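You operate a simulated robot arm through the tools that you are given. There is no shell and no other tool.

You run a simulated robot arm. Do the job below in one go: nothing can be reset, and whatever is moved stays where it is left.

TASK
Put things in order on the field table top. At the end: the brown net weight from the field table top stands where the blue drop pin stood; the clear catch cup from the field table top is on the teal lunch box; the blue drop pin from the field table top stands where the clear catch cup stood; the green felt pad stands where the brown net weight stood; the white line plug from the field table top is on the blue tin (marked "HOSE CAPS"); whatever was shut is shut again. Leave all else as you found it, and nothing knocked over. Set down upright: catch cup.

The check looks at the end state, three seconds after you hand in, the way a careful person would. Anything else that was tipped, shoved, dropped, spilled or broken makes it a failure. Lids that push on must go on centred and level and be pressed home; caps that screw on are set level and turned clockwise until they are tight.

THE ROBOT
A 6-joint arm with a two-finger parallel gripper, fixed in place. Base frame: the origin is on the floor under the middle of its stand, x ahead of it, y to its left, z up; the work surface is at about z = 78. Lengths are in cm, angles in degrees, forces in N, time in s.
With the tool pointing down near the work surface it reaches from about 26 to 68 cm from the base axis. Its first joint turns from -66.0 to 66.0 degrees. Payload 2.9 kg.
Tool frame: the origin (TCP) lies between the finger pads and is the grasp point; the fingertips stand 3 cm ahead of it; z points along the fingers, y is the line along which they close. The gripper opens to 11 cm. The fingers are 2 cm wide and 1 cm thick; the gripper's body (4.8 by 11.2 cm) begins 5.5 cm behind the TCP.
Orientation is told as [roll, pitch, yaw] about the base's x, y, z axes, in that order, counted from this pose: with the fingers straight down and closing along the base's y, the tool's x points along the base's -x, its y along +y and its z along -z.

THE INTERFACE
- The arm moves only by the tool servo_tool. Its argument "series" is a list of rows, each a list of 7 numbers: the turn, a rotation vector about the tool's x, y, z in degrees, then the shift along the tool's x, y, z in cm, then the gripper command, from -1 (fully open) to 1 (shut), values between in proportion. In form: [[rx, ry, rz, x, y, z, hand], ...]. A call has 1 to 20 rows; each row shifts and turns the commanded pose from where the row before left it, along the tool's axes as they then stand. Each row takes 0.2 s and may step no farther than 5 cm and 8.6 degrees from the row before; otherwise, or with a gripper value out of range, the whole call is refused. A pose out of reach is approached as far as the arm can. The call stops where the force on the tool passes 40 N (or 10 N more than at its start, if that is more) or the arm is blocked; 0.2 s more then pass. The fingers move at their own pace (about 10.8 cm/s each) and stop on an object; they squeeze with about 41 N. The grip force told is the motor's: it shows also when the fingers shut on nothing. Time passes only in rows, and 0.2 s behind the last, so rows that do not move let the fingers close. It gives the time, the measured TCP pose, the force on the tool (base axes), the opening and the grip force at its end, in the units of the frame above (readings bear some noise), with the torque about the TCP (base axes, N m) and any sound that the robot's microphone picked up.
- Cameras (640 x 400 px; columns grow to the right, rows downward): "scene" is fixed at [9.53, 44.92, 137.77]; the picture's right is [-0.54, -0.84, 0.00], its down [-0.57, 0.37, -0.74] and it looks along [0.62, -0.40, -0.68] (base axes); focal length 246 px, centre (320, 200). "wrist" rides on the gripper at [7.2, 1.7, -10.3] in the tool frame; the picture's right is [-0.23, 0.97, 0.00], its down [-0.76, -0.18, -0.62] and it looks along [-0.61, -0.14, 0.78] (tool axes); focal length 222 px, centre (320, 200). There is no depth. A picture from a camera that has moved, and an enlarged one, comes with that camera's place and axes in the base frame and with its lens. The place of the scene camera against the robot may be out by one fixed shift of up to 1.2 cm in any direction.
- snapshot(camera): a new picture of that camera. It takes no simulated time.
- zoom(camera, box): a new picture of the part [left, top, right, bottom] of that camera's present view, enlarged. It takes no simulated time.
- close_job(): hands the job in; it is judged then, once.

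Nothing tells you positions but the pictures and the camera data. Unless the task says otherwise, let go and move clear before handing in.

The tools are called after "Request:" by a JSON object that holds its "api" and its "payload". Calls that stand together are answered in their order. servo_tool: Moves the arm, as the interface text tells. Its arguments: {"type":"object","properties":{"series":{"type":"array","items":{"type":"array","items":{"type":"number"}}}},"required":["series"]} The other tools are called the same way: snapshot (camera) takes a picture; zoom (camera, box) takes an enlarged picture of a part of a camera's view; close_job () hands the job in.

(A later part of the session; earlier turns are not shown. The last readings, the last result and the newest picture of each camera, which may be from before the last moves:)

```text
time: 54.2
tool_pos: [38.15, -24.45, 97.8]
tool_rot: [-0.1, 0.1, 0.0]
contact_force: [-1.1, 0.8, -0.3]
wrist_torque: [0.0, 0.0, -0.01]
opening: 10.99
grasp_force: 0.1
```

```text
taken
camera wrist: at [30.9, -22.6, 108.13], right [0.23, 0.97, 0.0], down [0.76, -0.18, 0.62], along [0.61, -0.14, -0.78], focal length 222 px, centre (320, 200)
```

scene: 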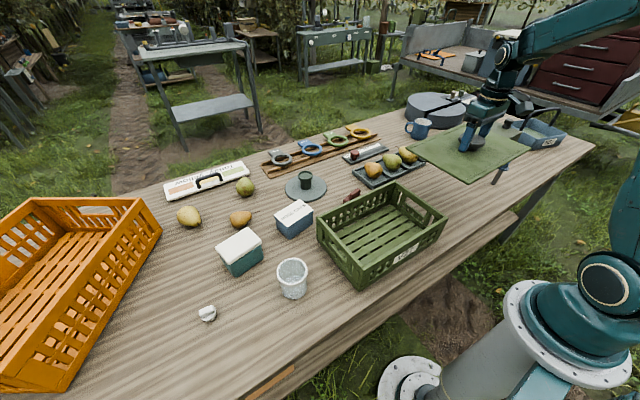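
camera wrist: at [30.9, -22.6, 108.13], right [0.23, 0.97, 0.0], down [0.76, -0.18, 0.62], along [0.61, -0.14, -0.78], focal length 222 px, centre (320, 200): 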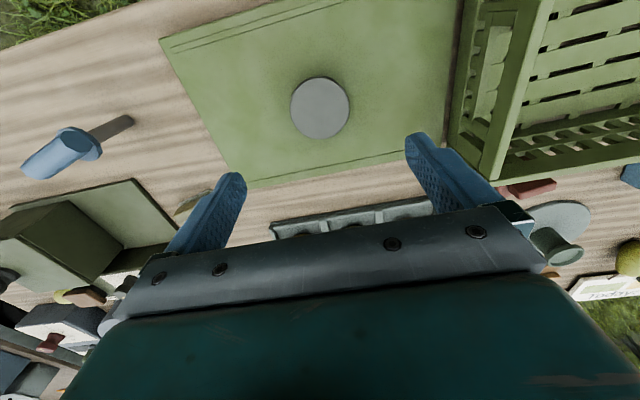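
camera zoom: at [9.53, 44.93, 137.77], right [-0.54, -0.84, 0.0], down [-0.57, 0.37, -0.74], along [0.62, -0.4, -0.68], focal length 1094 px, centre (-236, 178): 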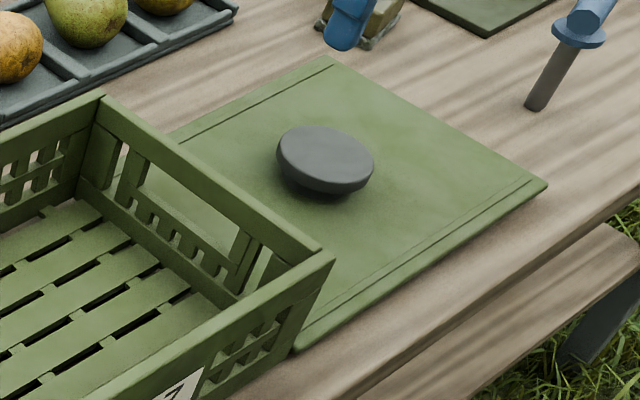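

The board is back within a millimetre. The small olive block at about [50, -47] has a rimmed base tray, so it might be a covered dish. I'll view it from close by.

Request:
{"api": "servo_tool", "payload": {"series": [[0, 0, 0, 0, 0, -3, -1], [0, 0, 0, -1.4, -3, 0, -1], [0, 0, 0, -1.4, -3, 0, -1], [0, 0, 0, -1.4, -3, 0, -1], [0, 0, 0, -1.4, -3, 0, -1], [0, 0, 0, -1.4, -3, 0, -1], [0, 0, 0, -1.4, -3, 0, -1], [0, 0, 7.5, 0, 0, 0, -1], [0, 0, 7.5, 0, 0, 0, -1], [0, 0, 7.5, 0, 0, 0, -1], [0, 0, 7.5, 0, 0, 0, -1], [0, 0, 7.5, 0, 0, 0, -1], [0, 0, 7.5, 0, 0, 0, -1], [0, 0, 0, 0, 0, 0, -1]]}}

Request:
{"api": "snapshot", "payload": {"camera": "wrist"}}

Request:
{"api": "zoom", "payload": {"camera": "wrist", "box": [220, 40, 420, 220]}}

```text
time: 57.2
tool_pos: [46.35, -42.48, 100.85]
tool_rot: [0.0, 0.1, -45.0]
contact_force: [-0.2, 0.6, 0.0]
wrist_torque: [0.02, -0.03, 0.01]
opening: 11.01
grasp_force: 0.1
```

```text
taken
camera wrist: at [42.47, -36.02, 111.13], right [0.85, 0.53, 0.0], down [0.41, -0.67, 0.62], along [0.33, -0.53, -0.78], focal length 222 px, centre (320, 200)
```

wrist: 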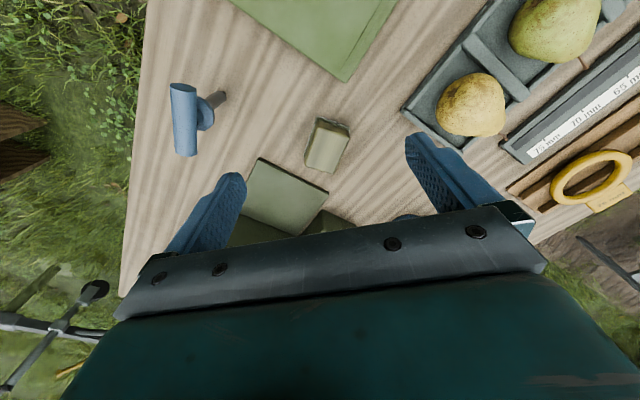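

```text
2.22 times, centred on (320, 130) of wrist
camera zoom: at [42.47, -36.02, 111.13], right [0.85, 0.53, 0.0], down [0.41, -0.67, 0.62], along [0.33, -0.53, -0.78], focal length 494 px, centre (320, 356)
```

zoom: 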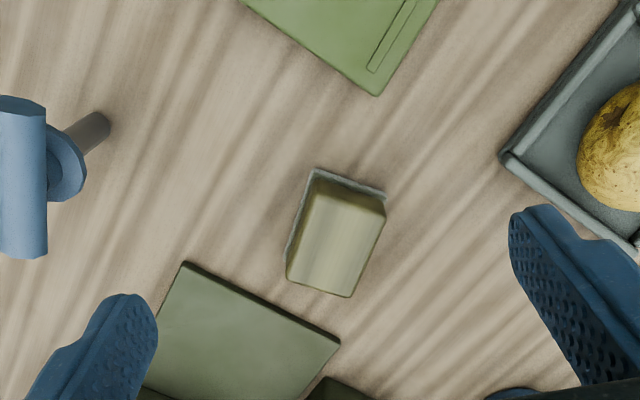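

Request:
{"api": "zoom", "payload": {"camera": "wrist", "box": [295, 105, 360, 185]}}

Request:
{"api": "zoom", "payload": {"camera": "wrist", "box": [150, 60, 250, 180]}}

Request:
{"api": "zoom", "payload": {"camera": "scene", "box": [440, 140, 480, 180]}}

```text
5.00 times, centred on (328, 145) of wrist
camera zoom: at [42.47, -36.02, 111.13], right [0.85, 0.53, 0.0], down [0.41, -0.67, 0.62], along [0.33, -0.53, -0.78], focal length 1111 px, centre (282, 475)
```

zoom: 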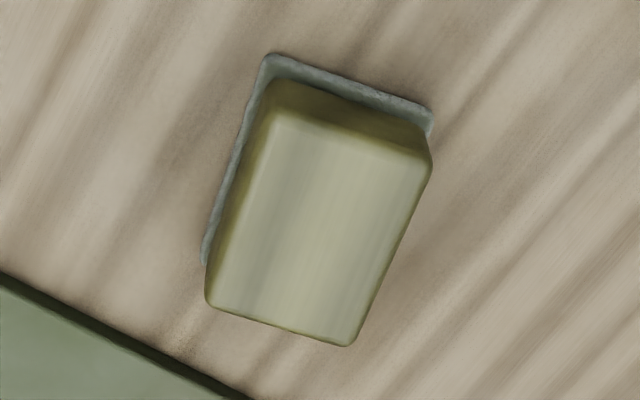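

```text
3.33 times, centred on (200, 120) of wrist
camera zoom: at [42.47, -36.02, 111.13], right [0.85, 0.53, 0.0], down [0.41, -0.67, 0.62], along [0.33, -0.53, -0.78], focal length 740 px, centre (720, 467)
```

zoom: 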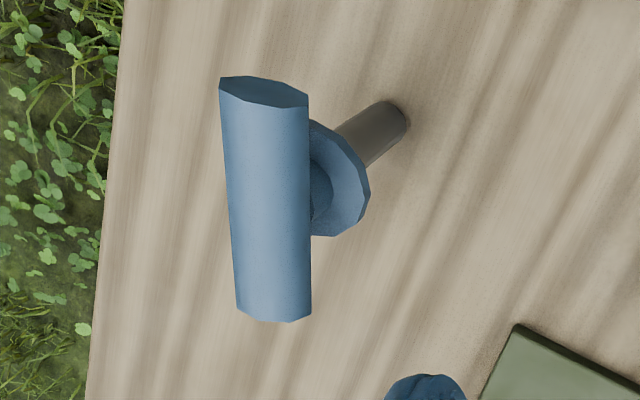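

```text
10.00 times, centred on (460, 160) of scene
camera zoom: at [9.53, 44.92, 137.77], right [-0.54, -0.84, 0.0], down [-0.57, 0.37, -0.74], along [0.62, -0.4, -0.68], focal length 2462 px, centre (-1080, 600)
```

zoom: 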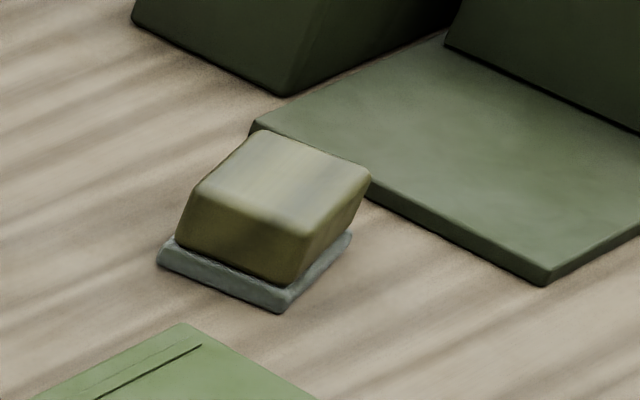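

The olive block (about 7 x 5 x 4 cm at [50.9, -47.9]) has a wood-grained olive grip on a fuzzy grey sole, so it is probably the felt pad itself. I'll test that when I get to it. The pin stands upright at [35.0, -49.9] with a crossbar at about z 88.4 lying along -77°. I'll start the chain with the cup at [38.6, 33.9].

Request:
{"api": "servo_tool", "payload": {"series": [[0, 0, 0, 3.717, 3.032, -0.2, -1], [0, 0, 0, 3.717, 3.032, -0.2, -1], [0, 0, 0, 3.717, 3.032, -0.2, -1], [0, 0, 0, 3.717, 3.032, -0.2, -1], [0, 0, 0, 3.717, 3.032, -0.2, -1], [0, 0, 0, 3.717, 3.032, -0.2, -1], [0, 0, 0, 3.717, 3.032, -0.2, -1], [0, 0, 0, 3.717, 3.032, -0.2, -1], [0, 0, 0, 3.717, 3.032, -0.2, -1], [0, 0, 0, 3.717, 3.032, -0.2, -1], [0, 0, 0, 3.717, 3.032, -0.2, -1], [0, 0, 0, 3.717, 3.032, -0.2, -1], [0, 0, 0, 3.717, 3.032, -0.2, -1], [0, 0, 0, 3.717, 3.032, -0.2, -1], [0, 0, 0, 3.717, 3.032, -0.2, -1], [0, 0, 0, 3.717, 3.032, -0.2, -1]]}}

Request:
{"api": "servo_tool", "payload": {"series": [[0, 0, -8.5, 0, 0, 0, -1], [0, 0, -8.5, 0, 0, 0, -1], [0, 0, -8.5, 0, 0, 0, -1], [0, 0, -8.5, 0, 0, 0, -1], [0, 0, -8.5, 0, 0, 0, -1], [0, 0, -8.5, 0, 0, 0, -1], [0, 0, -8.5, 0, 0, 0, -1], [0, 0, -8.5, 0, 0, 0, -1], [0, 0, -8.5, 0, 0, 0, -1], [0, 0, -8.5, 0, 0, 0, -1], [0, 0, 0, 0, 0, 2, -1], [0, 0, 0, 0, 0, 2, -1], [0, 0, 0, 0, 0, 0, -1]]}}

Request:
{"api": "snapshot", "payload": {"camera": "wrist"}}

Request:
{"api": "zoom", "payload": {"camera": "wrist", "box": [220, 40, 420, 220]}}

```text
time: 60.6
tool_pos: [38.91, 33.99, 103.89]
tool_rot: [0.0, 0.1, -45.1]
contact_force: [0.5, 1.0, -0.7]
wrist_torque: [0.02, 0.01, 0.0]
opening: 11.0
grasp_force: 0.1
```

```text
time: 63.4
tool_pos: [38.88, 34.06, 100.04]
tool_rot: [0.0, 0.1, 40.1]
contact_force: [0.4, 0.3, 0.3]
wrist_torque: [-0.03, 0.02, -0.01]
opening: 11.0
grasp_force: 0.0
```

```text
taken
camera wrist: at [32.15, 30.62, 110.27], right [-0.45, 0.89, 0.0], down [0.7, 0.35, 0.62], along [0.56, 0.28, -0.78], focal length 222 px, centre (320, 200)
```

wrist: 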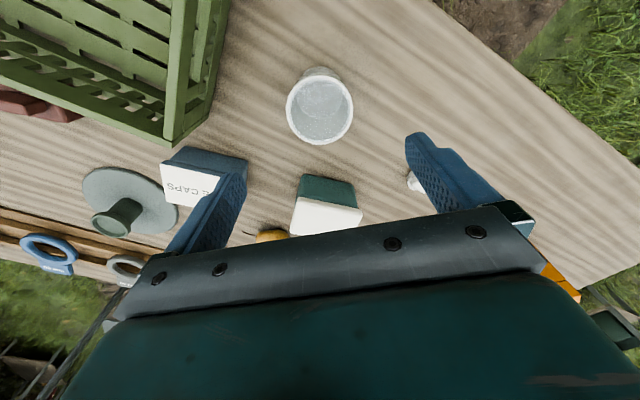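

```text
2.22 times, centred on (320, 130) of wrist
camera zoom: at [32.15, 30.62, 110.27], right [-0.45, 0.89, 0.0], down [0.7, 0.35, 0.62], along [0.56, 0.28, -0.78], focal length 494 px, centre (320, 356)
```

zoom: 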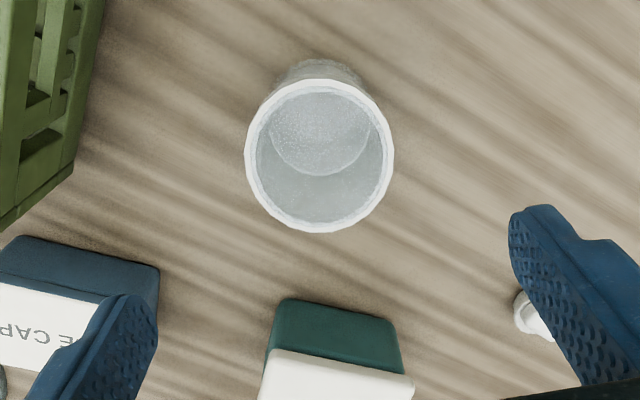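

The cup is centred between the fingers, and I estimate it at [38.75, 33.95] with the rim near z 86. I'll descend, close partway to check, then grip at the rim band.

Request:
{"api": "servo_tool", "payload": {"series": [[0, 0, 0, 0.15, 0, 4, -1], [0, 0, 0, 0, 0, 4, -1], [0, 0, 0, 0, 0, 4, -1], [0, 0, 0, 0, 0, 2, -1], [0, 0, 0, 0, 0, 1.5, -1], [0, 0, 0, 0, 0, 0, -0.42], [0, 0, 0, 0, 0, 0, -0.42]]}}

Request:
{"api": "zoom", "payload": {"camera": "wrist", "box": [160, 60, 480, 260]}}

Request:
{"api": "zoom", "payload": {"camera": "scene", "box": [230, 220, 350, 320]}}

```text
time: 65.0
tool_pos: [38.48, 33.83, 84.38]
tool_rot: [0.0, 0.0, 40.0]
contact_force: [-0.2, -0.4, 0.4]
wrist_torque: [-0.01, 0.0, -0.03]
opening: 7.81
grasp_force: 0.0
```

```text
2.00 times, centred on (320, 160) of wrist
camera zoom: at [31.78, 30.5, 94.79], right [-0.45, 0.89, 0.0], down [0.7, 0.35, 0.62], along [0.56, 0.28, -0.78], focal length 444 px, centre (320, 280)
```

zoom: 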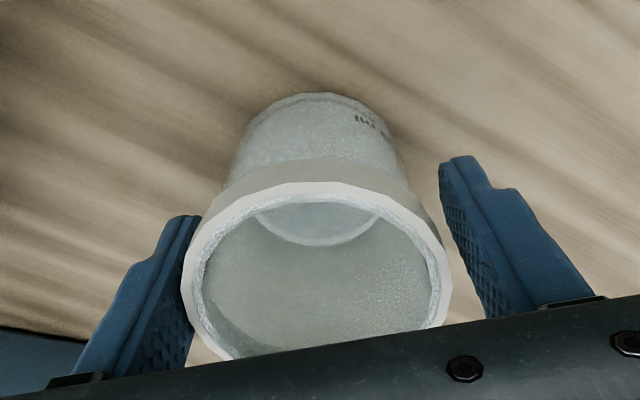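

```text
4.00 times, centred on (290, 270) of scene
camera zoom: at [9.53, 44.92, 137.77], right [-0.54, -0.84, 0.0], down [-0.57, 0.37, -0.74], along [0.62, -0.4, -0.68], focal length 985 px, centre (440, -80)
```

zoom: 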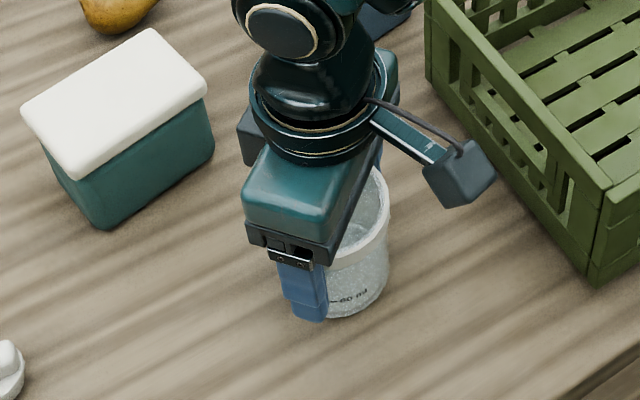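

Request:
{"api": "servo_tool", "payload": {"series": [[0, 0, 0, 0, 0, 0, -0.3], [0, 0, 0, 0, 0, 0, 1], [0, 0, 0, 0, 0, 0, 1], [0, 0, 0, 0, 0, -0.5, 1], [0, 0, 0, 0, 0, -1.5, 1], [0, 0, 0, 0, 0, 0, 1]]}}

Request:
{"api": "zoom", "payload": {"camera": "wrist", "box": [160, 60, 480, 260]}}

Request:
{"api": "zoom", "payload": {"camera": "scene", "box": [230, 220, 350, 320]}}

```text
time: 66.4
tool_pos: [38.56, 33.83, 86.45]
tool_rot: [0.0, 0.1, 39.9]
contact_force: [0.2, -0.1, -1.4]
wrist_torque: [0.01, 0.02, 0.05]
opening: 6.64
grasp_force: 41.4
```

```text
2.00 times, centred on (320, 160) of wrist
camera zoom: at [31.82, 30.5, 96.8], right [-0.45, 0.89, 0.0], down [0.7, 0.35, 0.62], along [0.56, 0.28, -0.78], focal length 444 px, centre (320, 280)
```

zoom: 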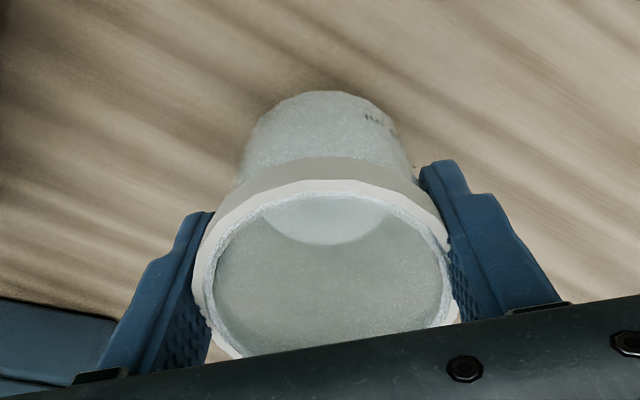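

```text
4.00 times, centred on (290, 270) of scene
camera zoom: at [9.53, 44.92, 137.77], right [-0.54, -0.84, 0.0], down [-0.57, 0.37, -0.74], along [0.62, -0.4, -0.68], focal length 985 px, centre (440, -80)
```

zoom: 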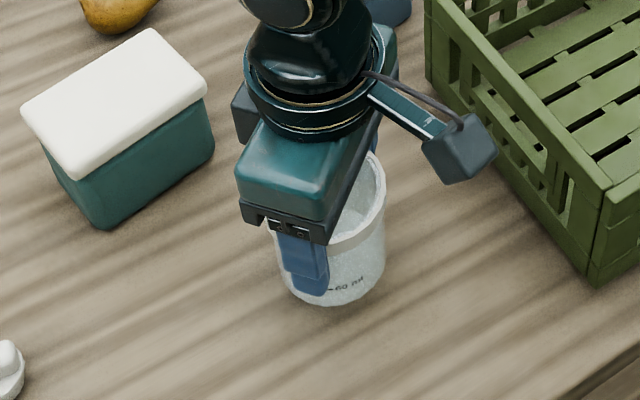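

The cup is held at about 1.4 N. I'll raise it and carry it over the lunch box lid centre at about [53.0, 42.3].

Request:
{"api": "servo_tool", "payload": {"series": [[0, 0, 0, 0, 0, -3, 1], [0, 0, 0, 0, 0, -3, 1], [0, 0, 0, 0, 0, -2, 1], [0, 0, 0, -3.27, -0.556, 0, 1], [0, 0, 0, -3.27, -0.556, 0, 1], [0, 0, 0, -3.27, -0.556, 0, 1], [0, 0, 0, -3.27, -0.556, 0, 1], [0, 0, 0, -3.27, -0.556, 0, 1], [0, 0, 0, 0, 0, 0, 1]]}}

Request:
{"api": "snapshot", "payload": {"camera": "wrist"}}

Request:
{"api": "zoom", "payload": {"camera": "scene", "box": [180, 170, 300, 290]}}

```text
time: 68.2
tool_pos: [50.96, 40.85, 92.43]
tool_rot: [0.0, 4.6, 40.0]
contact_force: [-0.9, 0.6, -0.2]
wrist_torque: [-0.03, -0.03, -0.01]
opening: 6.64
grasp_force: 41.3
stopped in row 9: the force on the tool passed its limit at 60 N (the readings are from after the stop); the commanded pose is now the measured one
```

```text
taken
camera wrist: at [44.91, 37.94, 103.26], right [-0.45, 0.89, -0.02], down [0.74, 0.38, 0.56], along [0.51, 0.24, -0.83], focal length 222 px, centre (320, 200)
```

wrist: 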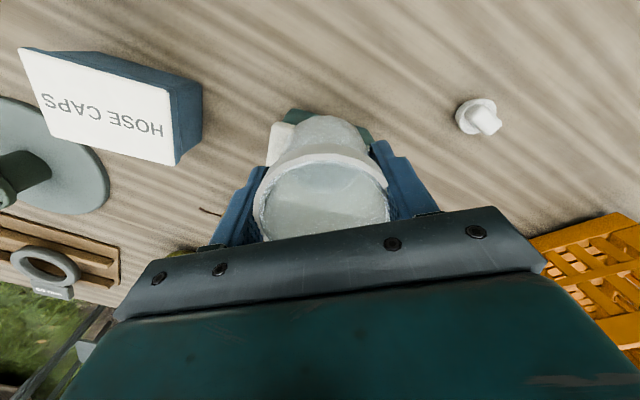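

```text
3.33 times, centred on (240, 230) of scene
camera zoom: at [9.52, 44.92, 137.77], right [-0.54, -0.84, 0.0], down [-0.57, 0.37, -0.74], along [0.62, -0.4, -0.68], focal length 821 px, centre (587, 100)
```

zoom: 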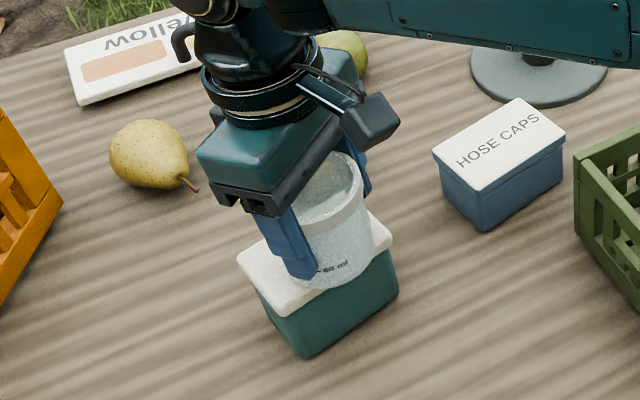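

The move stopped on a force limit with the tool tilted about 4.6°. I'll look closely before doing anything else.

Request:
{"api": "zoom", "payload": {"camera": "wrist", "box": [160, 60, 480, 260]}}

Request:
{"api": "zoom", "payload": {"camera": "scene", "box": [205, 195, 285, 285]}}

Request:
{"api": "snapshot", "payload": {"camera": "scene"}}

```text
2.00 times, centred on (320, 160) of wrist
camera zoom: at [44.91, 37.94, 103.26], right [-0.45, 0.89, -0.02], down [0.74, 0.38, 0.56], along [0.51, 0.24, -0.83], focal length 444 px, centre (320, 280)
```

zoom: 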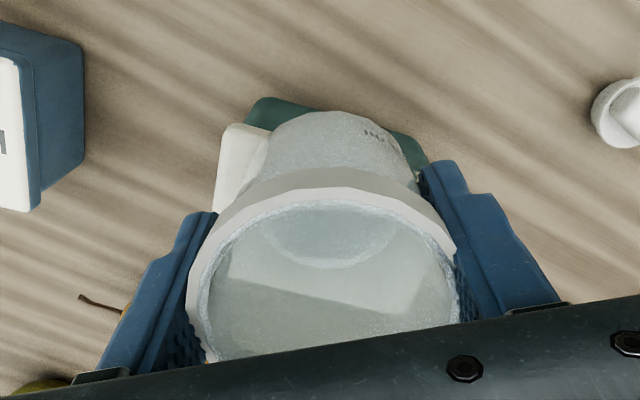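

```text
4.44 times, centred on (245, 240) of scene
camera zoom: at [9.52, 44.92, 137.77], right [-0.54, -0.84, 0.0], down [-0.57, 0.37, -0.74], along [0.62, -0.4, -0.68], focal length 1094 px, centre (653, 22)
```

zoom: 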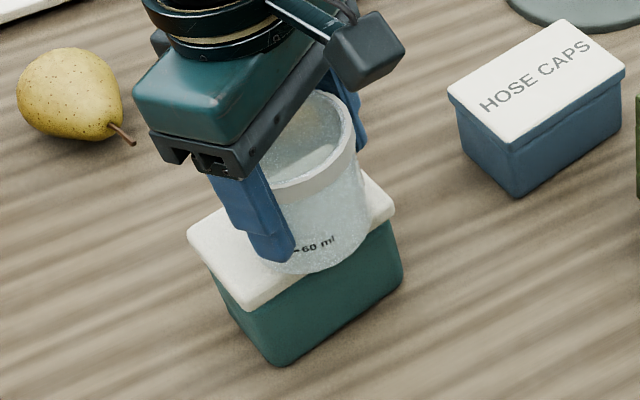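

```text
taken
```

scene: 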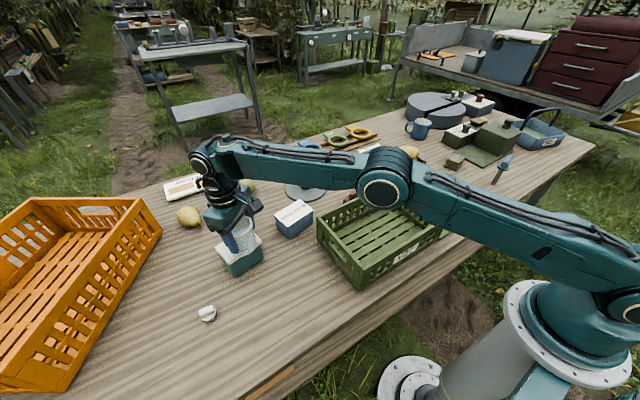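

The cup base seems to have come down onto the near half of the lid when the arm sagged at the edge of its reach. I'll lift gently, level the tool, and inspect the grip.

Request:
{"api": "servo_tool", "payload": {"series": [[0, 0, 0, 0, 0, -0.5, 1], [0, 0, 0, 0, 0, -1, 1], [0, 0, 0, 0, 0, 0, 1]]}}

Request:
{"api": "zoom", "payload": {"camera": "wrist", "box": [160, 60, 480, 260]}}

Request:
{"api": "zoom", "payload": {"camera": "scene", "box": [205, 195, 285, 285]}}

```text
time: 69.0
tool_pos: [51.08, 40.8, 94.03]
tool_rot: [0.2, 4.7, 40.0]
contact_force: [-0.4, 0.0, -1.8]
wrist_torque: [-0.02, 0.0, 0.02]
opening: 6.62
grasp_force: 41.1
```

```text
2.00 times, centred on (320, 160) of wrist
camera zoom: at [45.04, 38.03, 104.85], right [-0.45, 0.89, -0.02], down [0.74, 0.38, 0.56], along [0.51, 0.24, -0.83], focal length 444 px, centre (320, 280)
```

zoom: 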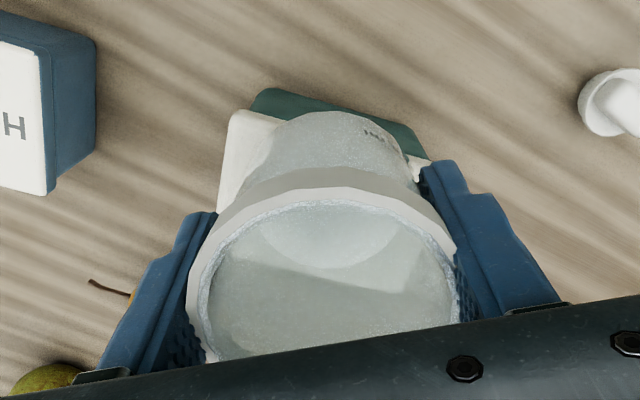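

```text
4.44 times, centred on (245, 240) of scene
camera zoom: at [9.53, 44.92, 137.77], right [-0.54, -0.84, 0.0], down [-0.57, 0.37, -0.74], along [0.62, -0.4, -0.68], focal length 1094 px, centre (653, 22)
```

zoom: 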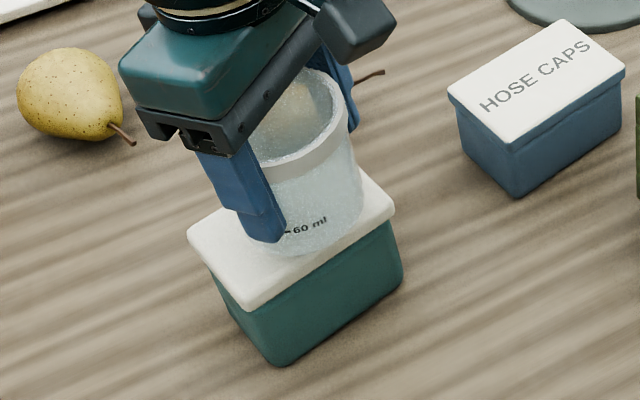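

The cup rotated slightly in the grip, so it stays upright while the tool leans 4.7° inward. The arm is near full stretch here. I'll carry the cup back to its old spot, set it down, and re-grip it with the tool leaning outward for more reach.

Request:
{"api": "servo_tool", "payload": {"series": [[0, 0, 0, 1.5, 0.25, 0, 1], [0, 0, 0, 2.5, 0.5, 0, 1], [0, 0, 0, 2.9, 0.55, 0, 1], [0, 0, 0, 2.9, 0.55, 0, 1], [0, 0, 0, 2.7, 0.5, 0, 1], [0, 0, 0, 2.0, 0.4, 0, 1], [0, 0, 0, 0, 0, 0, 1]]}}

Request:
{"api": "zoom", "payload": {"camera": "scene", "box": [210, 220, 270, 280]}}

Request:
{"api": "zoom", "payload": {"camera": "scene", "box": [230, 220, 350, 320]}}

```text
time: 70.6
tool_pos: [38.29, 33.86, 95.08]
tool_rot: [0.2, 4.5, 40.0]
contact_force: [-0.7, 0.1, -0.3]
wrist_torque: [0.01, 0.0, -0.02]
opening: 6.59
grasp_force: 40.7
```

```text
6.67 times, centred on (240, 250) of scene
camera zoom: at [9.53, 44.92, 137.77], right [-0.54, -0.84, 0.0], down [-0.57, 0.37, -0.74], along [0.62, -0.4, -0.68], focal length 1641 px, centre (853, -133)
```

zoom: 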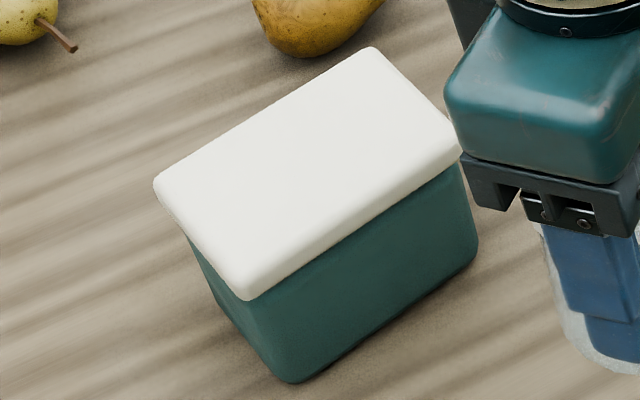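

```text
4.00 times, centred on (290, 270) of scene
camera zoom: at [9.53, 44.92, 137.77], right [-0.54, -0.84, 0.0], down [-0.57, 0.37, -0.74], along [0.62, -0.4, -0.68], focal length 985 px, centre (440, -80)
```

zoom: 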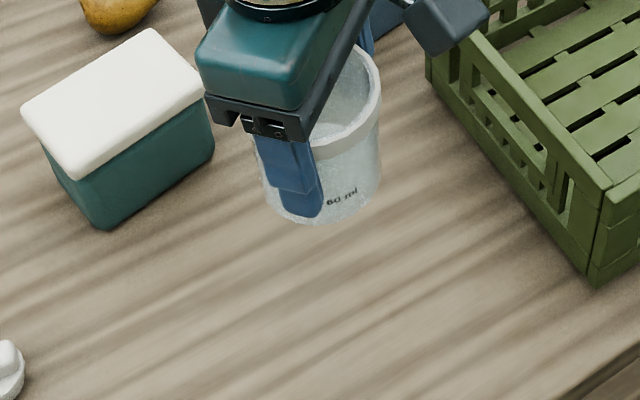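

The lunch box hasn't moved from where it stood. I'll lower the cup to the table at its old spot.

Request:
{"api": "servo_tool", "payload": {"series": [[0, 0, 0, -0.24, 0, 3, 1], [0, 0, 0, -0.24, 0, 3, 1], [0, 0, 0, -0.2, 0, 2.5, 1], [0, 0, 0, -0.06, 0, 0.8, 1], [0, 0, 0, 0, 0, 0, 1]]}}

Request:
{"api": "zoom", "payload": {"camera": "scene", "box": [230, 220, 350, 320]}}

```text
time: 71.8
tool_pos: [38.28, 33.5, 85.64]
tool_rot: [0.1, 4.6, 39.9]
contact_force: [-0.4, 0.4, -0.6]
wrist_torque: [-0.03, 0.01, 0.0]
opening: 6.61
grasp_force: 40.9
```

```text
4.00 times, centred on (290, 270) of scene
camera zoom: at [9.53, 44.92, 137.77], right [-0.54, -0.84, 0.0], down [-0.57, 0.37, -0.74], along [0.62, -0.4, -0.68], focal length 985 px, centre (440, -80)
```

zoom: 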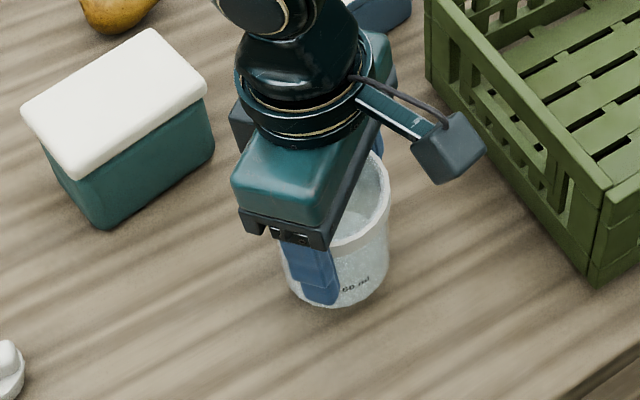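

Request:
{"api": "servo_tool", "payload": {"series": [[0, 0, 0, -0.02, 0, 0.3, 1], [0, 0, 0, -0.02, 0, 0.2, 1], [0, 0, 0, 0, 0, 0, 1]]}}

```text
time: 72.6
tool_pos: [38.14, 33.59, 85.22]
tool_rot: [0.1, 4.7, 40.0]
contact_force: [0.1, 0.5, -0.1]
wrist_torque: [0.0, -0.02, -0.02]
opening: 6.62
grasp_force: 41.2
```

Request:
{"api": "servo_tool", "payload": {"series": [[0, 0, 0, -0.02, 0, 0.2, 1], [0, 0, 0, -0.02, 0, 0.15, 1], [0, 0, 0, 0, 0, 0, 1]]}}

Request:
{"api": "zoom", "payload": {"camera": "scene", "box": [265, 245, 325, 305]}}

```text
time: 73.4
tool_pos: [38.12, 33.63, 84.81]
tool_rot: [0.1, 4.6, 40.0]
contact_force: [1.2, 0.7, 0.0]
wrist_torque: [-0.03, -0.02, 0.0]
opening: 6.62
grasp_force: 41.1
```

```text
6.67 times, centred on (295, 275) of scene
camera zoom: at [9.53, 44.92, 137.77], right [-0.54, -0.84, 0.0], down [-0.57, 0.37, -0.74], along [0.62, -0.4, -0.68], focal length 1641 px, centre (487, -300)
```

zoom: 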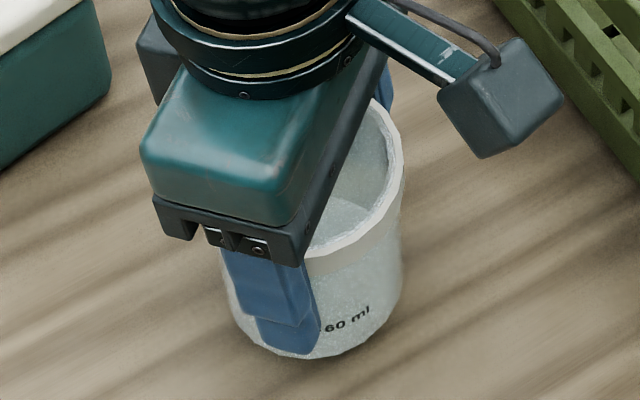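

Request:
{"api": "servo_tool", "payload": {"series": [[0, 0, 0, -0.01, 0, 0.1, 1], [0, 0, 0, -0.01, 0, 0.1, 1], [0, 0, 0, 0, 0, 0, 1]]}}

```text
time: 74.2
tool_pos: [38.26, 33.62, 84.57]
tool_rot: [0.1, 4.6, 40.1]
contact_force: [-0.1, 0.0, -0.8]
wrist_torque: [0.0, 0.02, 0.0]
opening: 6.58
grasp_force: 40.6
```

Request:
{"api": "servo_tool", "payload": {"series": [[0, 0, 0, -0.01, 0, 0.1, 1], [0, 0, 0, 0, 0, 0.1, 1], [0, 0, 0, 0, 0, 0, 1]]}}

Request:
{"api": "zoom", "payload": {"camera": "scene", "box": [265, 245, 325, 305]}}

```text
time: 75.0
tool_pos: [38.29, 33.56, 84.45]
tool_rot: [0.0, 4.6, 40.0]
contact_force: [-0.2, -0.3, -1.0]
wrist_torque: [-0.01, 0.0, 0.02]
opening: 6.6
grasp_force: 41.5
```

```text
6.67 times, centred on (295, 275) of scene
camera zoom: at [9.53, 44.92, 137.77], right [-0.54, -0.84, 0.0], down [-0.57, 0.37, -0.74], along [0.62, -0.4, -0.68], focal length 1641 px, centre (487, -300)
```

zoom: 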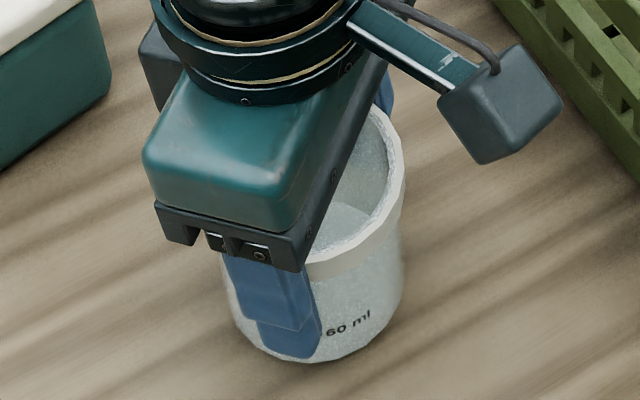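

Request:
{"api": "servo_tool", "payload": {"series": [[0, 0, 0, 0, 0, 0.1, 1], [0, 0, 0, 0, 0, 0, 1]]}}

```text
time: 75.6
tool_pos: [38.16, 33.52, 84.23]
tool_rot: [0.2, 4.7, 40.0]
contact_force: [0.0, 0.4, 0.5]
wrist_torque: [0.02, 0.0, 0.03]
opening: 6.63
grasp_force: 41.1
```

Request:
{"api": "servo_tool", "payload": {"series": [[0, 0, 0, 0, 0, 0.1, 1], [0, 0, 0, 0, 0, 0, 1]]}}

```text
time: 76.2
tool_pos: [38.1, 33.59, 84.28]
tool_rot: [0.1, 4.5, 39.9]
contact_force: [0.9, -0.4, -0.3]
wrist_torque: [-0.02, -0.01, 0.01]
opening: 6.6
grasp_force: 41.1
```

Request:
{"api": "servo_tool", "payload": {"series": [[0, 0, 0, 0, 0, 0.1, 1], [0, 0, 0, 0, 0, 0, 1]]}}

Request:
{"api": "zoom", "payload": {"camera": "scene", "box": [265, 245, 325, 305]}}

```text
time: 76.8
tool_pos: [38.19, 33.6, 84.21]
tool_rot: [0.1, 4.7, 40.0]
contact_force: [0.5, -0.7, -0.1]
wrist_torque: [0.0, -0.02, 0.0]
opening: 6.6
grasp_force: 40.9
```

```text
6.67 times, centred on (295, 275) of scene
camera zoom: at [9.53, 44.92, 137.77], right [-0.54, -0.84, 0.0], down [-0.57, 0.37, -0.74], along [0.62, -0.4, -0.68], focal length 1641 px, centre (487, -300)
```

zoom: 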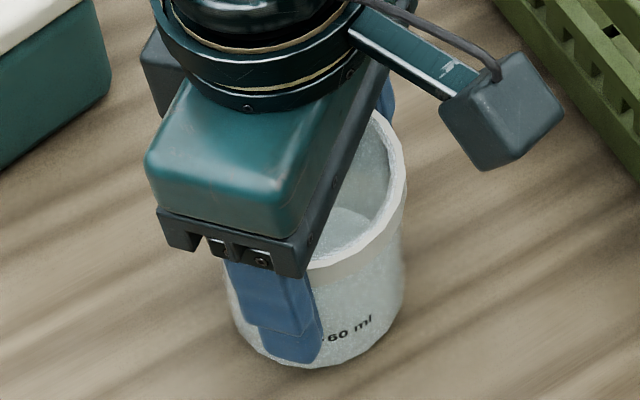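

Request:
{"api": "servo_tool", "payload": {"series": [[0, 0, 0, 0, 0, 0.1, 1], [0, 0, 0, 0, 0, 0, 1]]}}

```text
time: 77.4
tool_pos: [38.09, 33.62, 84.12]
tool_rot: [0.1, 4.6, 40.1]
contact_force: [0.3, -0.1, -0.6]
wrist_torque: [0.0, 0.02, 0.03]
opening: 6.59
grasp_force: 41.0
```

Request:
{"api": "servo_tool", "payload": {"series": [[0, 0, 0, 0, 0, 0.1, 1], [0, 0, 0, 0, 0, 0, 1], [0, 0, 0, 0, 0, 0.1, 1], [0, 0, 0, 0, 0, 0, 1]]}}

Request:
{"api": "zoom", "payload": {"camera": "scene", "box": [265, 245, 325, 305]}}

Request:
{"api": "zoom", "payload": {"camera": "wrist", "box": [160, 60, 480, 260]}}

```text
time: 78.4
tool_pos: [38.07, 33.6, 83.81]
tool_rot: [0.1, 4.5, 40.0]
contact_force: [-0.6, -0.7, -0.3]
wrist_torque: [-0.02, -0.01, 0.01]
opening: 6.57
grasp_force: 41.0
```

```text
6.67 times, centred on (295, 275) of scene
camera zoom: at [9.53, 44.92, 137.77], right [-0.54, -0.84, 0.0], down [-0.57, 0.37, -0.74], along [0.62, -0.4, -0.68], focal length 1641 px, centre (487, -300)
```

zoom: 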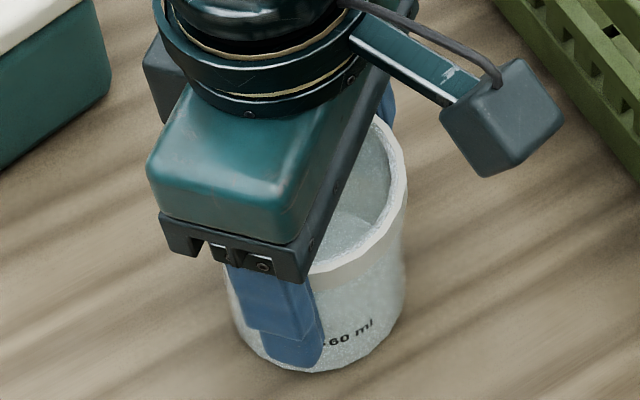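

```text
2.00 times, centred on (320, 160) of wrist
camera zoom: at [32.14, 30.79, 94.73], right [-0.45, 0.89, -0.02], down [0.74, 0.38, 0.56], along [0.51, 0.24, -0.83], focal length 444 px, centre (320, 280)
```

zoom: 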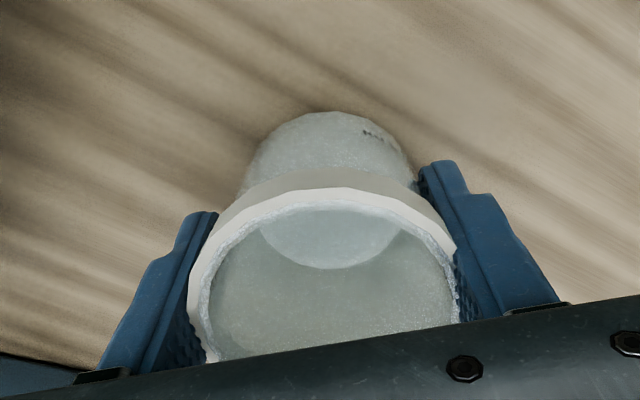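

Request:
{"api": "servo_tool", "payload": {"series": [[0, 0, 0, -0.05, 0, 0.1, 1], [0, 0, 0, 0, 0, 0, 1], [0, 0, 0, -0.05, 0, 0.1, 1], [0, 0, 0, 0, 0, 0, 1]]}}

```text
time: 79.4
tool_pos: [38.17, 33.69, 83.73]
tool_rot: [0.0, 4.6, 40.0]
contact_force: [-3.5, -0.7, 8.4]
wrist_torque: [-0.05, 0.29, 0.02]
opening: 6.6
grasp_force: 41.1
```

Now it's touching the table. I'll ease off slightly and open.

Request:
{"api": "servo_tool", "payload": {"series": [[0, 0, 0, 0, 0, -0.1, 1], [0, 0, 0, 0, 0, 0, -0.2], [0, 0, 0, 0, 0, 0, -0.4], [0, 0, 0, 0, 0, 0, -1], [0, 0, 0, 0, 0, -3, -1], [0, 0, 0, 0, 0, -4, -1], [0, 0, 0, 0, 0, -4, -1], [0, 0, 0, 0, 0, -4, -1]]}}

Request:
{"api": "zoom", "payload": {"camera": "scene", "box": [265, 245, 325, 305]}}

Request:
{"api": "zoom", "payload": {"camera": "wrist", "box": [220, 40, 420, 220]}}

```text
time: 81.2
tool_pos: [38.91, 34.42, 98.91]
tool_rot: [0.0, 4.8, 39.9]
contact_force: [0.2, -0.1, -1.1]
wrist_torque: [-0.02, -0.04, -0.01]
opening: 10.97
grasp_force: 0.0
```

```text
6.67 times, centred on (295, 275) of scene
camera zoom: at [9.53, 44.92, 137.77], right [-0.54, -0.84, 0.0], down [-0.57, 0.37, -0.74], along [0.62, -0.4, -0.68], focal length 1641 px, centre (487, -300)
```

zoom: 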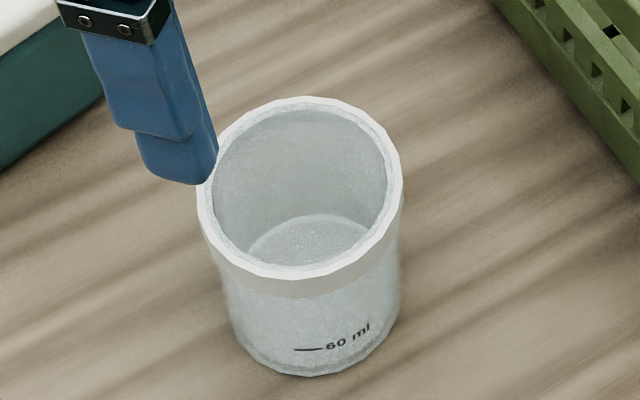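

```text
2.22 times, centred on (320, 130) of wrist
camera zoom: at [32.94, 31.67, 109.85], right [-0.45, 0.89, -0.02], down [0.74, 0.38, 0.56], along [0.5, 0.24, -0.83], focal length 494 px, centre (320, 356)
```

zoom: 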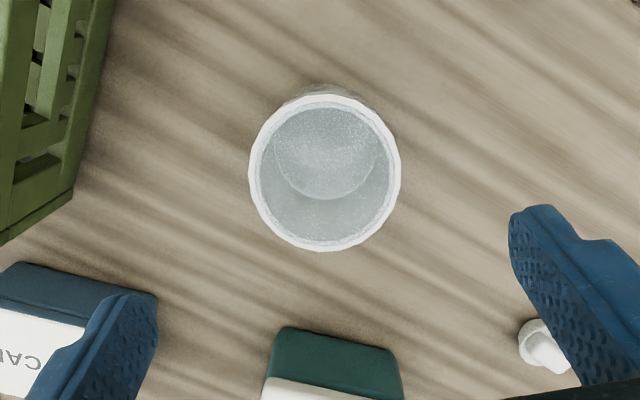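

The cup stands freely again about 0.7 cm nearer the camera, at about [38.05, 34.3], and the true original spot is about [38.65, 33.9]. I'll tilt the tool 8° outward and re-grip.

Request:
{"api": "servo_tool", "payload": {"series": [[0, -6.4, 0, 0, 0, 0, -1], [0, -6.4, 0, 0, 0, 0, -1], [0, 0, 0, 0, 0, 0, -1]]}}

Request:
{"api": "zoom", "payload": {"camera": "wrist", "box": [220, 40, 420, 220]}}

```text
time: 82.0
tool_pos: [39.02, 34.43, 98.83]
tool_rot: [0.1, -8.2, 40.0]
contact_force: [-1.0, 1.3, -0.6]
wrist_torque: [0.02, -0.02, -0.02]
opening: 10.97
grasp_force: 0.1
```

```text
2.22 times, centred on (320, 130) of wrist
camera zoom: at [31.32, 30.22, 108.01], right [-0.45, 0.89, 0.03], down [0.62, 0.29, 0.73], along [0.64, 0.35, -0.69], focal length 494 px, centre (320, 356)
```

zoom: 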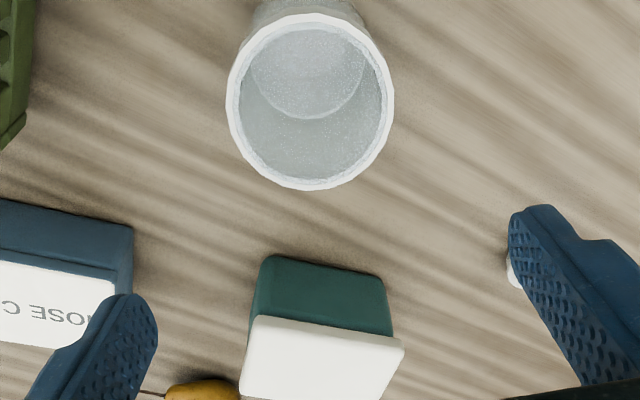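

Request:
{"api": "servo_tool", "payload": {"series": [[0, 0, 0, 0.587, 0.105, 2.91, -1], [0, 0, 0, 0.587, 0.105, 2.91, -1], [0, 0, 0, 0.587, 0.105, 2.91, -1], [0, 0, 0, 0.587, 0.105, 2.91, -1], [0, 0, 0, 0.587, 0.105, 2.91, -1], [0, 0, 0, 0, 0, 0, -0.42], [0, 0, 0, 0, 0, 0, -0.42]]}}

Request:
{"api": "zoom", "payload": {"camera": "wrist", "box": [160, 60, 480, 260]}}

Request:
{"api": "zoom", "payload": {"camera": "scene", "box": [230, 220, 350, 320]}}

```text
time: 83.6
tool_pos: [38.22, 34.49, 83.8]
tool_rot: [0.1, -8.2, 39.9]
contact_force: [0.5, 0.4, 0.1]
wrist_torque: [0.02, -0.02, 0.0]
opening: 7.82
grasp_force: 0.0
```

```text
2.00 times, centred on (320, 160) of wrist
camera zoom: at [30.46, 30.14, 93.03], right [-0.45, 0.89, 0.03], down [0.63, 0.29, 0.72], along [0.64, 0.35, -0.69], focal length 444 px, centre (320, 280)
```

zoom: 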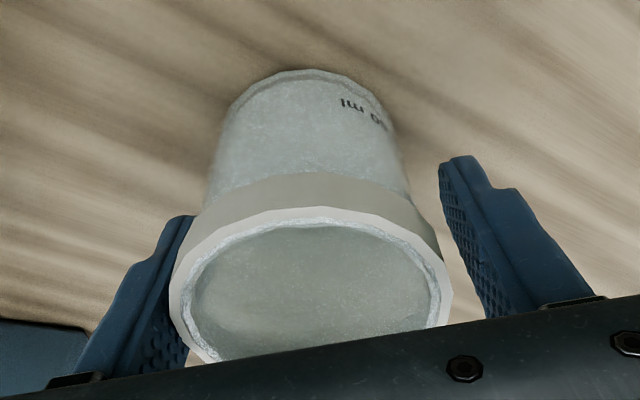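

```text
4.00 times, centred on (290, 270) of scene
camera zoom: at [9.53, 44.92, 137.77], right [-0.54, -0.84, 0.0], down [-0.57, 0.37, -0.74], along [0.62, -0.4, -0.68], focal length 985 px, centre (440, -80)
```

zoom: 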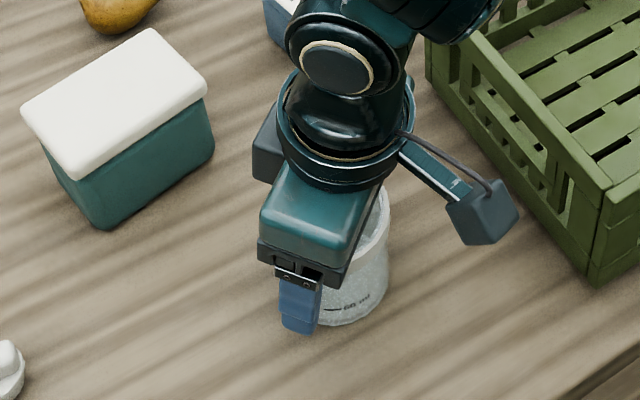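

Request:
{"api": "servo_tool", "payload": {"series": [[0, 0, 0, 0, -0.22, 0, -0.42], [0, 0, 0, 0, 0, 0, -0.3], [0, 0, 0, 0, 0, 0, 1], [0, 0, 0, 0, 0, 0, 1], [0, 0, 0, 0, 0, -0.5, 1], [0, 0, 0, 0, 0, -1.5, 1], [0, 0, 0, 0, 0, 0, 1]]}}

Request:
{"api": "zoom", "payload": {"camera": "wrist", "box": [160, 60, 480, 260]}}

Request:
{"api": "zoom", "payload": {"camera": "scene", "box": [230, 220, 350, 320]}}

```text
time: 85.2
tool_pos: [38.14, 33.88, 85.77]
tool_rot: [0.1, -8.2, 39.9]
contact_force: [-0.1, -0.4, -1.3]
wrist_torque: [-0.01, 0.01, -0.02]
opening: 6.6
grasp_force: 40.8
```

```text
2.00 times, centred on (320, 160) of wrist
camera zoom: at [30.38, 29.73, 94.99], right [-0.45, 0.89, 0.03], down [0.63, 0.29, 0.72], along [0.64, 0.35, -0.69], focal length 444 px, centre (320, 280)
```

zoom: 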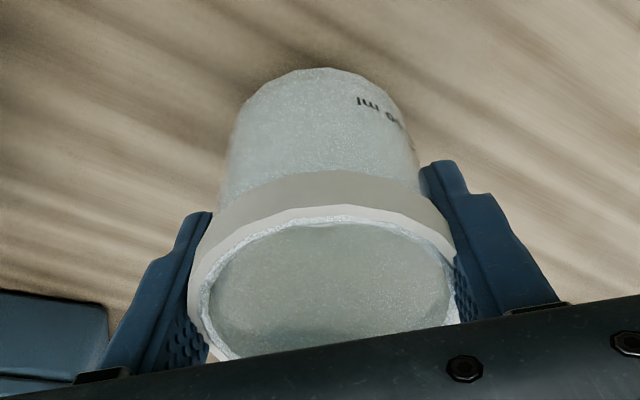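

```text
4.00 times, centred on (290, 270) of scene
camera zoom: at [9.53, 44.92, 137.77], right [-0.54, -0.84, 0.0], down [-0.57, 0.37, -0.74], along [0.62, -0.4, -0.68], focal length 985 px, centre (440, -80)
```

zoom: 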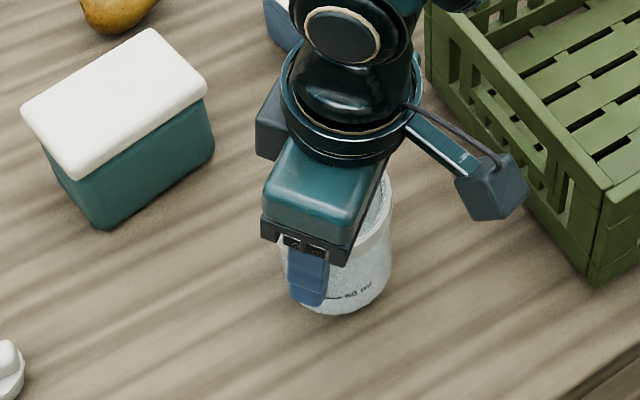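

The cup is held and lifted cleanly with the outward tilt. I'll raise it and move toward the lid in moderate steps, stopping just short to check.

Request:
{"api": "servo_tool", "payload": {"series": [[0, 0, 0, -0.44, 0, -3.05, 1], [0, 0, 0, -0.44, 0, -3.05, 1], [0, 0, 0, -0.44, 0, -3.05, 1], [0, 0, 0, 0, 0, 0, 1], [0, 0, 0, -1.67, -0.31, 0.24, 1], [0, 0, 0, -1.67, -0.31, 0.24, 1], [0, 0, 0, -1.67, -0.31, 0.24, 1], [0, 0, 0, -1.67, -0.31, 0.24, 1], [0, 0, 0, -1.67, -0.31, 0.24, 1], [0, 0, 0, -1.67, -0.31, 0.24, 1], [0, 0, 0, -1.67, -0.31, 0.24, 1], [0, 0, 0, 0, 0, 0, 1]]}}

Request:
{"api": "zoom", "payload": {"camera": "scene", "box": [180, 170, 300, 290]}}

```text
time: 87.8
tool_pos: [48.54, 39.8, 95.08]
tool_rot: [0.0, -8.0, 40.0]
contact_force: [0.8, -0.1, -0.3]
wrist_torque: [0.02, 0.05, -0.03]
opening: 6.56
grasp_force: 40.7
```

```text
3.33 times, centred on (240, 230) of scene
camera zoom: at [9.53, 44.93, 137.77], right [-0.54, -0.84, 0.0], down [-0.57, 0.37, -0.74], along [0.62, -0.4, -0.68], focal length 821 px, centre (587, 100)
```

zoom: 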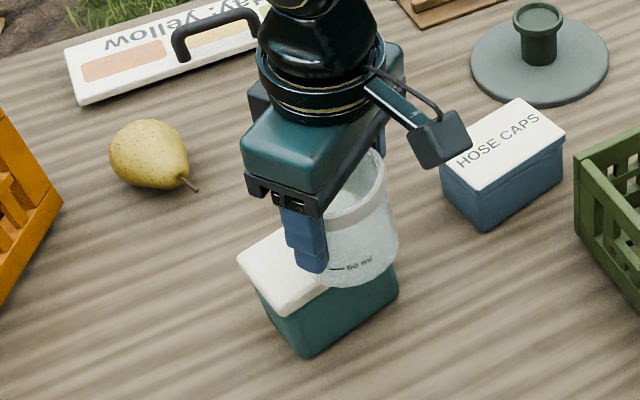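

Request:
{"api": "servo_tool", "payload": {"series": [[0, 0, 0, -0.85, -0.163, 0.122, 1], [0, 0, 0, -0.85, -0.163, 0.122, 1], [0, 0, 0, -0.85, -0.163, 0.122, 1], [0, 0, 0, -0.85, -0.163, 0.122, 1], [0, 0, 0, -0.85, -0.163, 0.122, 1], [0, 0, 0, -0.85, -0.163, 0.122, 1], [0, 0, 0, 0, 0, 0, 1]]}}

Request:
{"api": "zoom", "payload": {"camera": "scene", "box": [180, 170, 300, 290]}}

Request:
{"api": "zoom", "payload": {"camera": "wrist", "box": [160, 60, 480, 260]}}

```text
time: 89.4
tool_pos: [53.0, 42.46, 95.04]
tool_rot: [0.2, -8.2, 40.0]
contact_force: [-0.9, -0.2, 0.1]
wrist_torque: [-0.01, 0.04, -0.02]
opening: 6.56
grasp_force: 41.0
```

```text
3.33 times, centred on (240, 230) of scene
camera zoom: at [9.53, 44.93, 137.77], right [-0.54, -0.84, 0.0], down [-0.57, 0.37, -0.74], along [0.62, -0.4, -0.68], focal length 821 px, centre (587, 100)
```

zoom: 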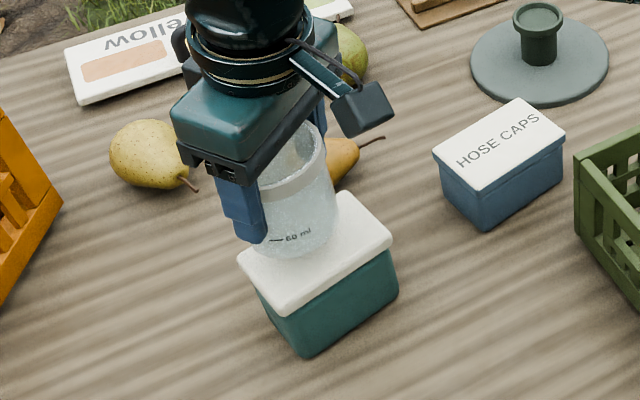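

```text
2.00 times, centred on (320, 160) of wrist
camera zoom: at [45.39, 38.26, 104.26], right [-0.45, 0.89, 0.03], down [0.63, 0.29, 0.72], along [0.64, 0.35, -0.69], focal length 444 px, centre (320, 280)
```

zoom: 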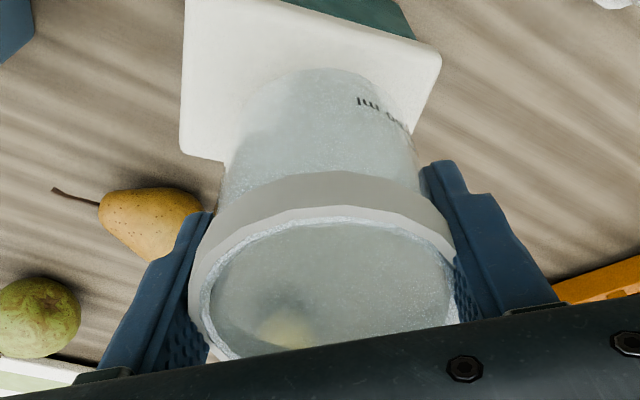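

The cup is over the lid centre. I'll lower vertically and then approach in small steps until contact.

Request:
{"api": "servo_tool", "payload": {"series": [[0, 0, 0, 0.114, 0, 0.79, 1], [0, 0, 0, 0.114, 0, 0.79, 1], [0, 0, 0, 0.114, 0, 0.79, 1], [0, 0, 0, 0.057, 0, 0.4, 1], [0, 0, 0, 0, 0, 0, 1]]}}

Request:
{"api": "zoom", "payload": {"camera": "scene", "box": [205, 195, 285, 285]}}

```text
time: 90.6
tool_pos: [52.99, 42.58, 92.44]
tool_rot: [0.0, -8.2, 39.9]
contact_force: [-0.8, -2.1, 10.0]
wrist_torque: [-0.32, 0.0, -0.02]
opening: 6.56
grasp_force: 40.8
```

```text
4.44 times, centred on (245, 240) of scene
camera zoom: at [9.51, 44.91, 137.78], right [-0.54, -0.84, 0.0], down [-0.57, 0.37, -0.74], along [0.62, -0.4, -0.68], focal length 1094 px, centre (653, 22)
```

zoom: 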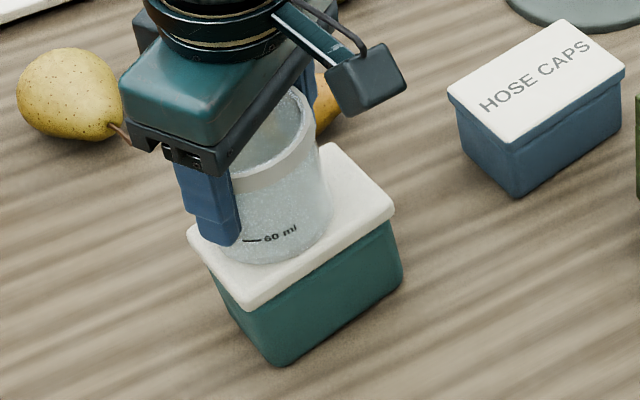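

It's touching down on the lid. It sits about 0.6 cm off along the lid's long side, so I'll lift a hair, shift, and set it down again.

Request:
{"api": "servo_tool", "payload": {"series": [[0, 0, 0, -0.08, 0, -0.55, 1], [0, 0, 0, 0.194, -0.195, -0.028, 1], [0, 0, 0, 0.194, -0.195, -0.028, 1], [0, 0, 0, 0.045, 0, 0.3, 1], [0, 0, 0, 0, 0, 0, 1]]}}

Request:
{"api": "zoom", "payload": {"camera": "scene", "box": [205, 195, 285, 285]}}

```text
time: 91.8
tool_pos: [52.99, 41.88, 92.58]
tool_rot: [0.0, -8.2, 39.9]
contact_force: [-0.6, -0.8, 0.1]
wrist_torque: [0.0, 0.0, 0.02]
opening: 6.57
grasp_force: 40.6
```

```text
4.44 times, centred on (245, 240) of scene
camera zoom: at [9.53, 44.92, 137.77], right [-0.54, -0.84, 0.0], down [-0.57, 0.37, -0.74], along [0.62, -0.4, -0.68], focal length 1094 px, centre (653, 22)
```

zoom: 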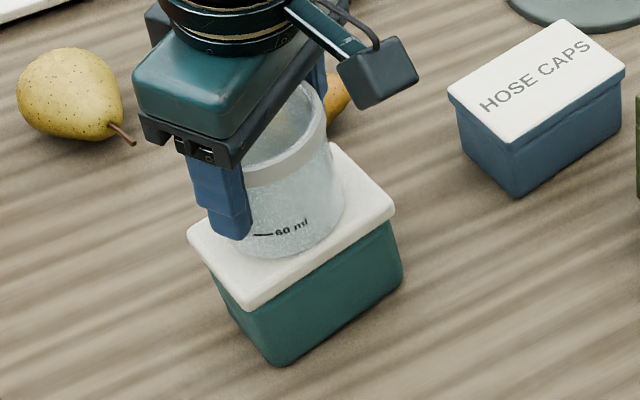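

Request:
{"api": "servo_tool", "payload": {"series": [[0, 0, 0, 0.014, 0, 0.1, 1], [0, 0, 0, 0.014, 0, 0.1, 1], [0, 0, 0, 0, 0, 0, 1]]}}

```text
time: 92.6
tool_pos: [53.14, 41.8, 92.48]
tool_rot: [0.1, -8.2, 39.9]
contact_force: [-0.5, -1.0, 2.1]
wrist_torque: [-0.07, -0.04, -0.04]
opening: 6.55
grasp_force: 40.8
```

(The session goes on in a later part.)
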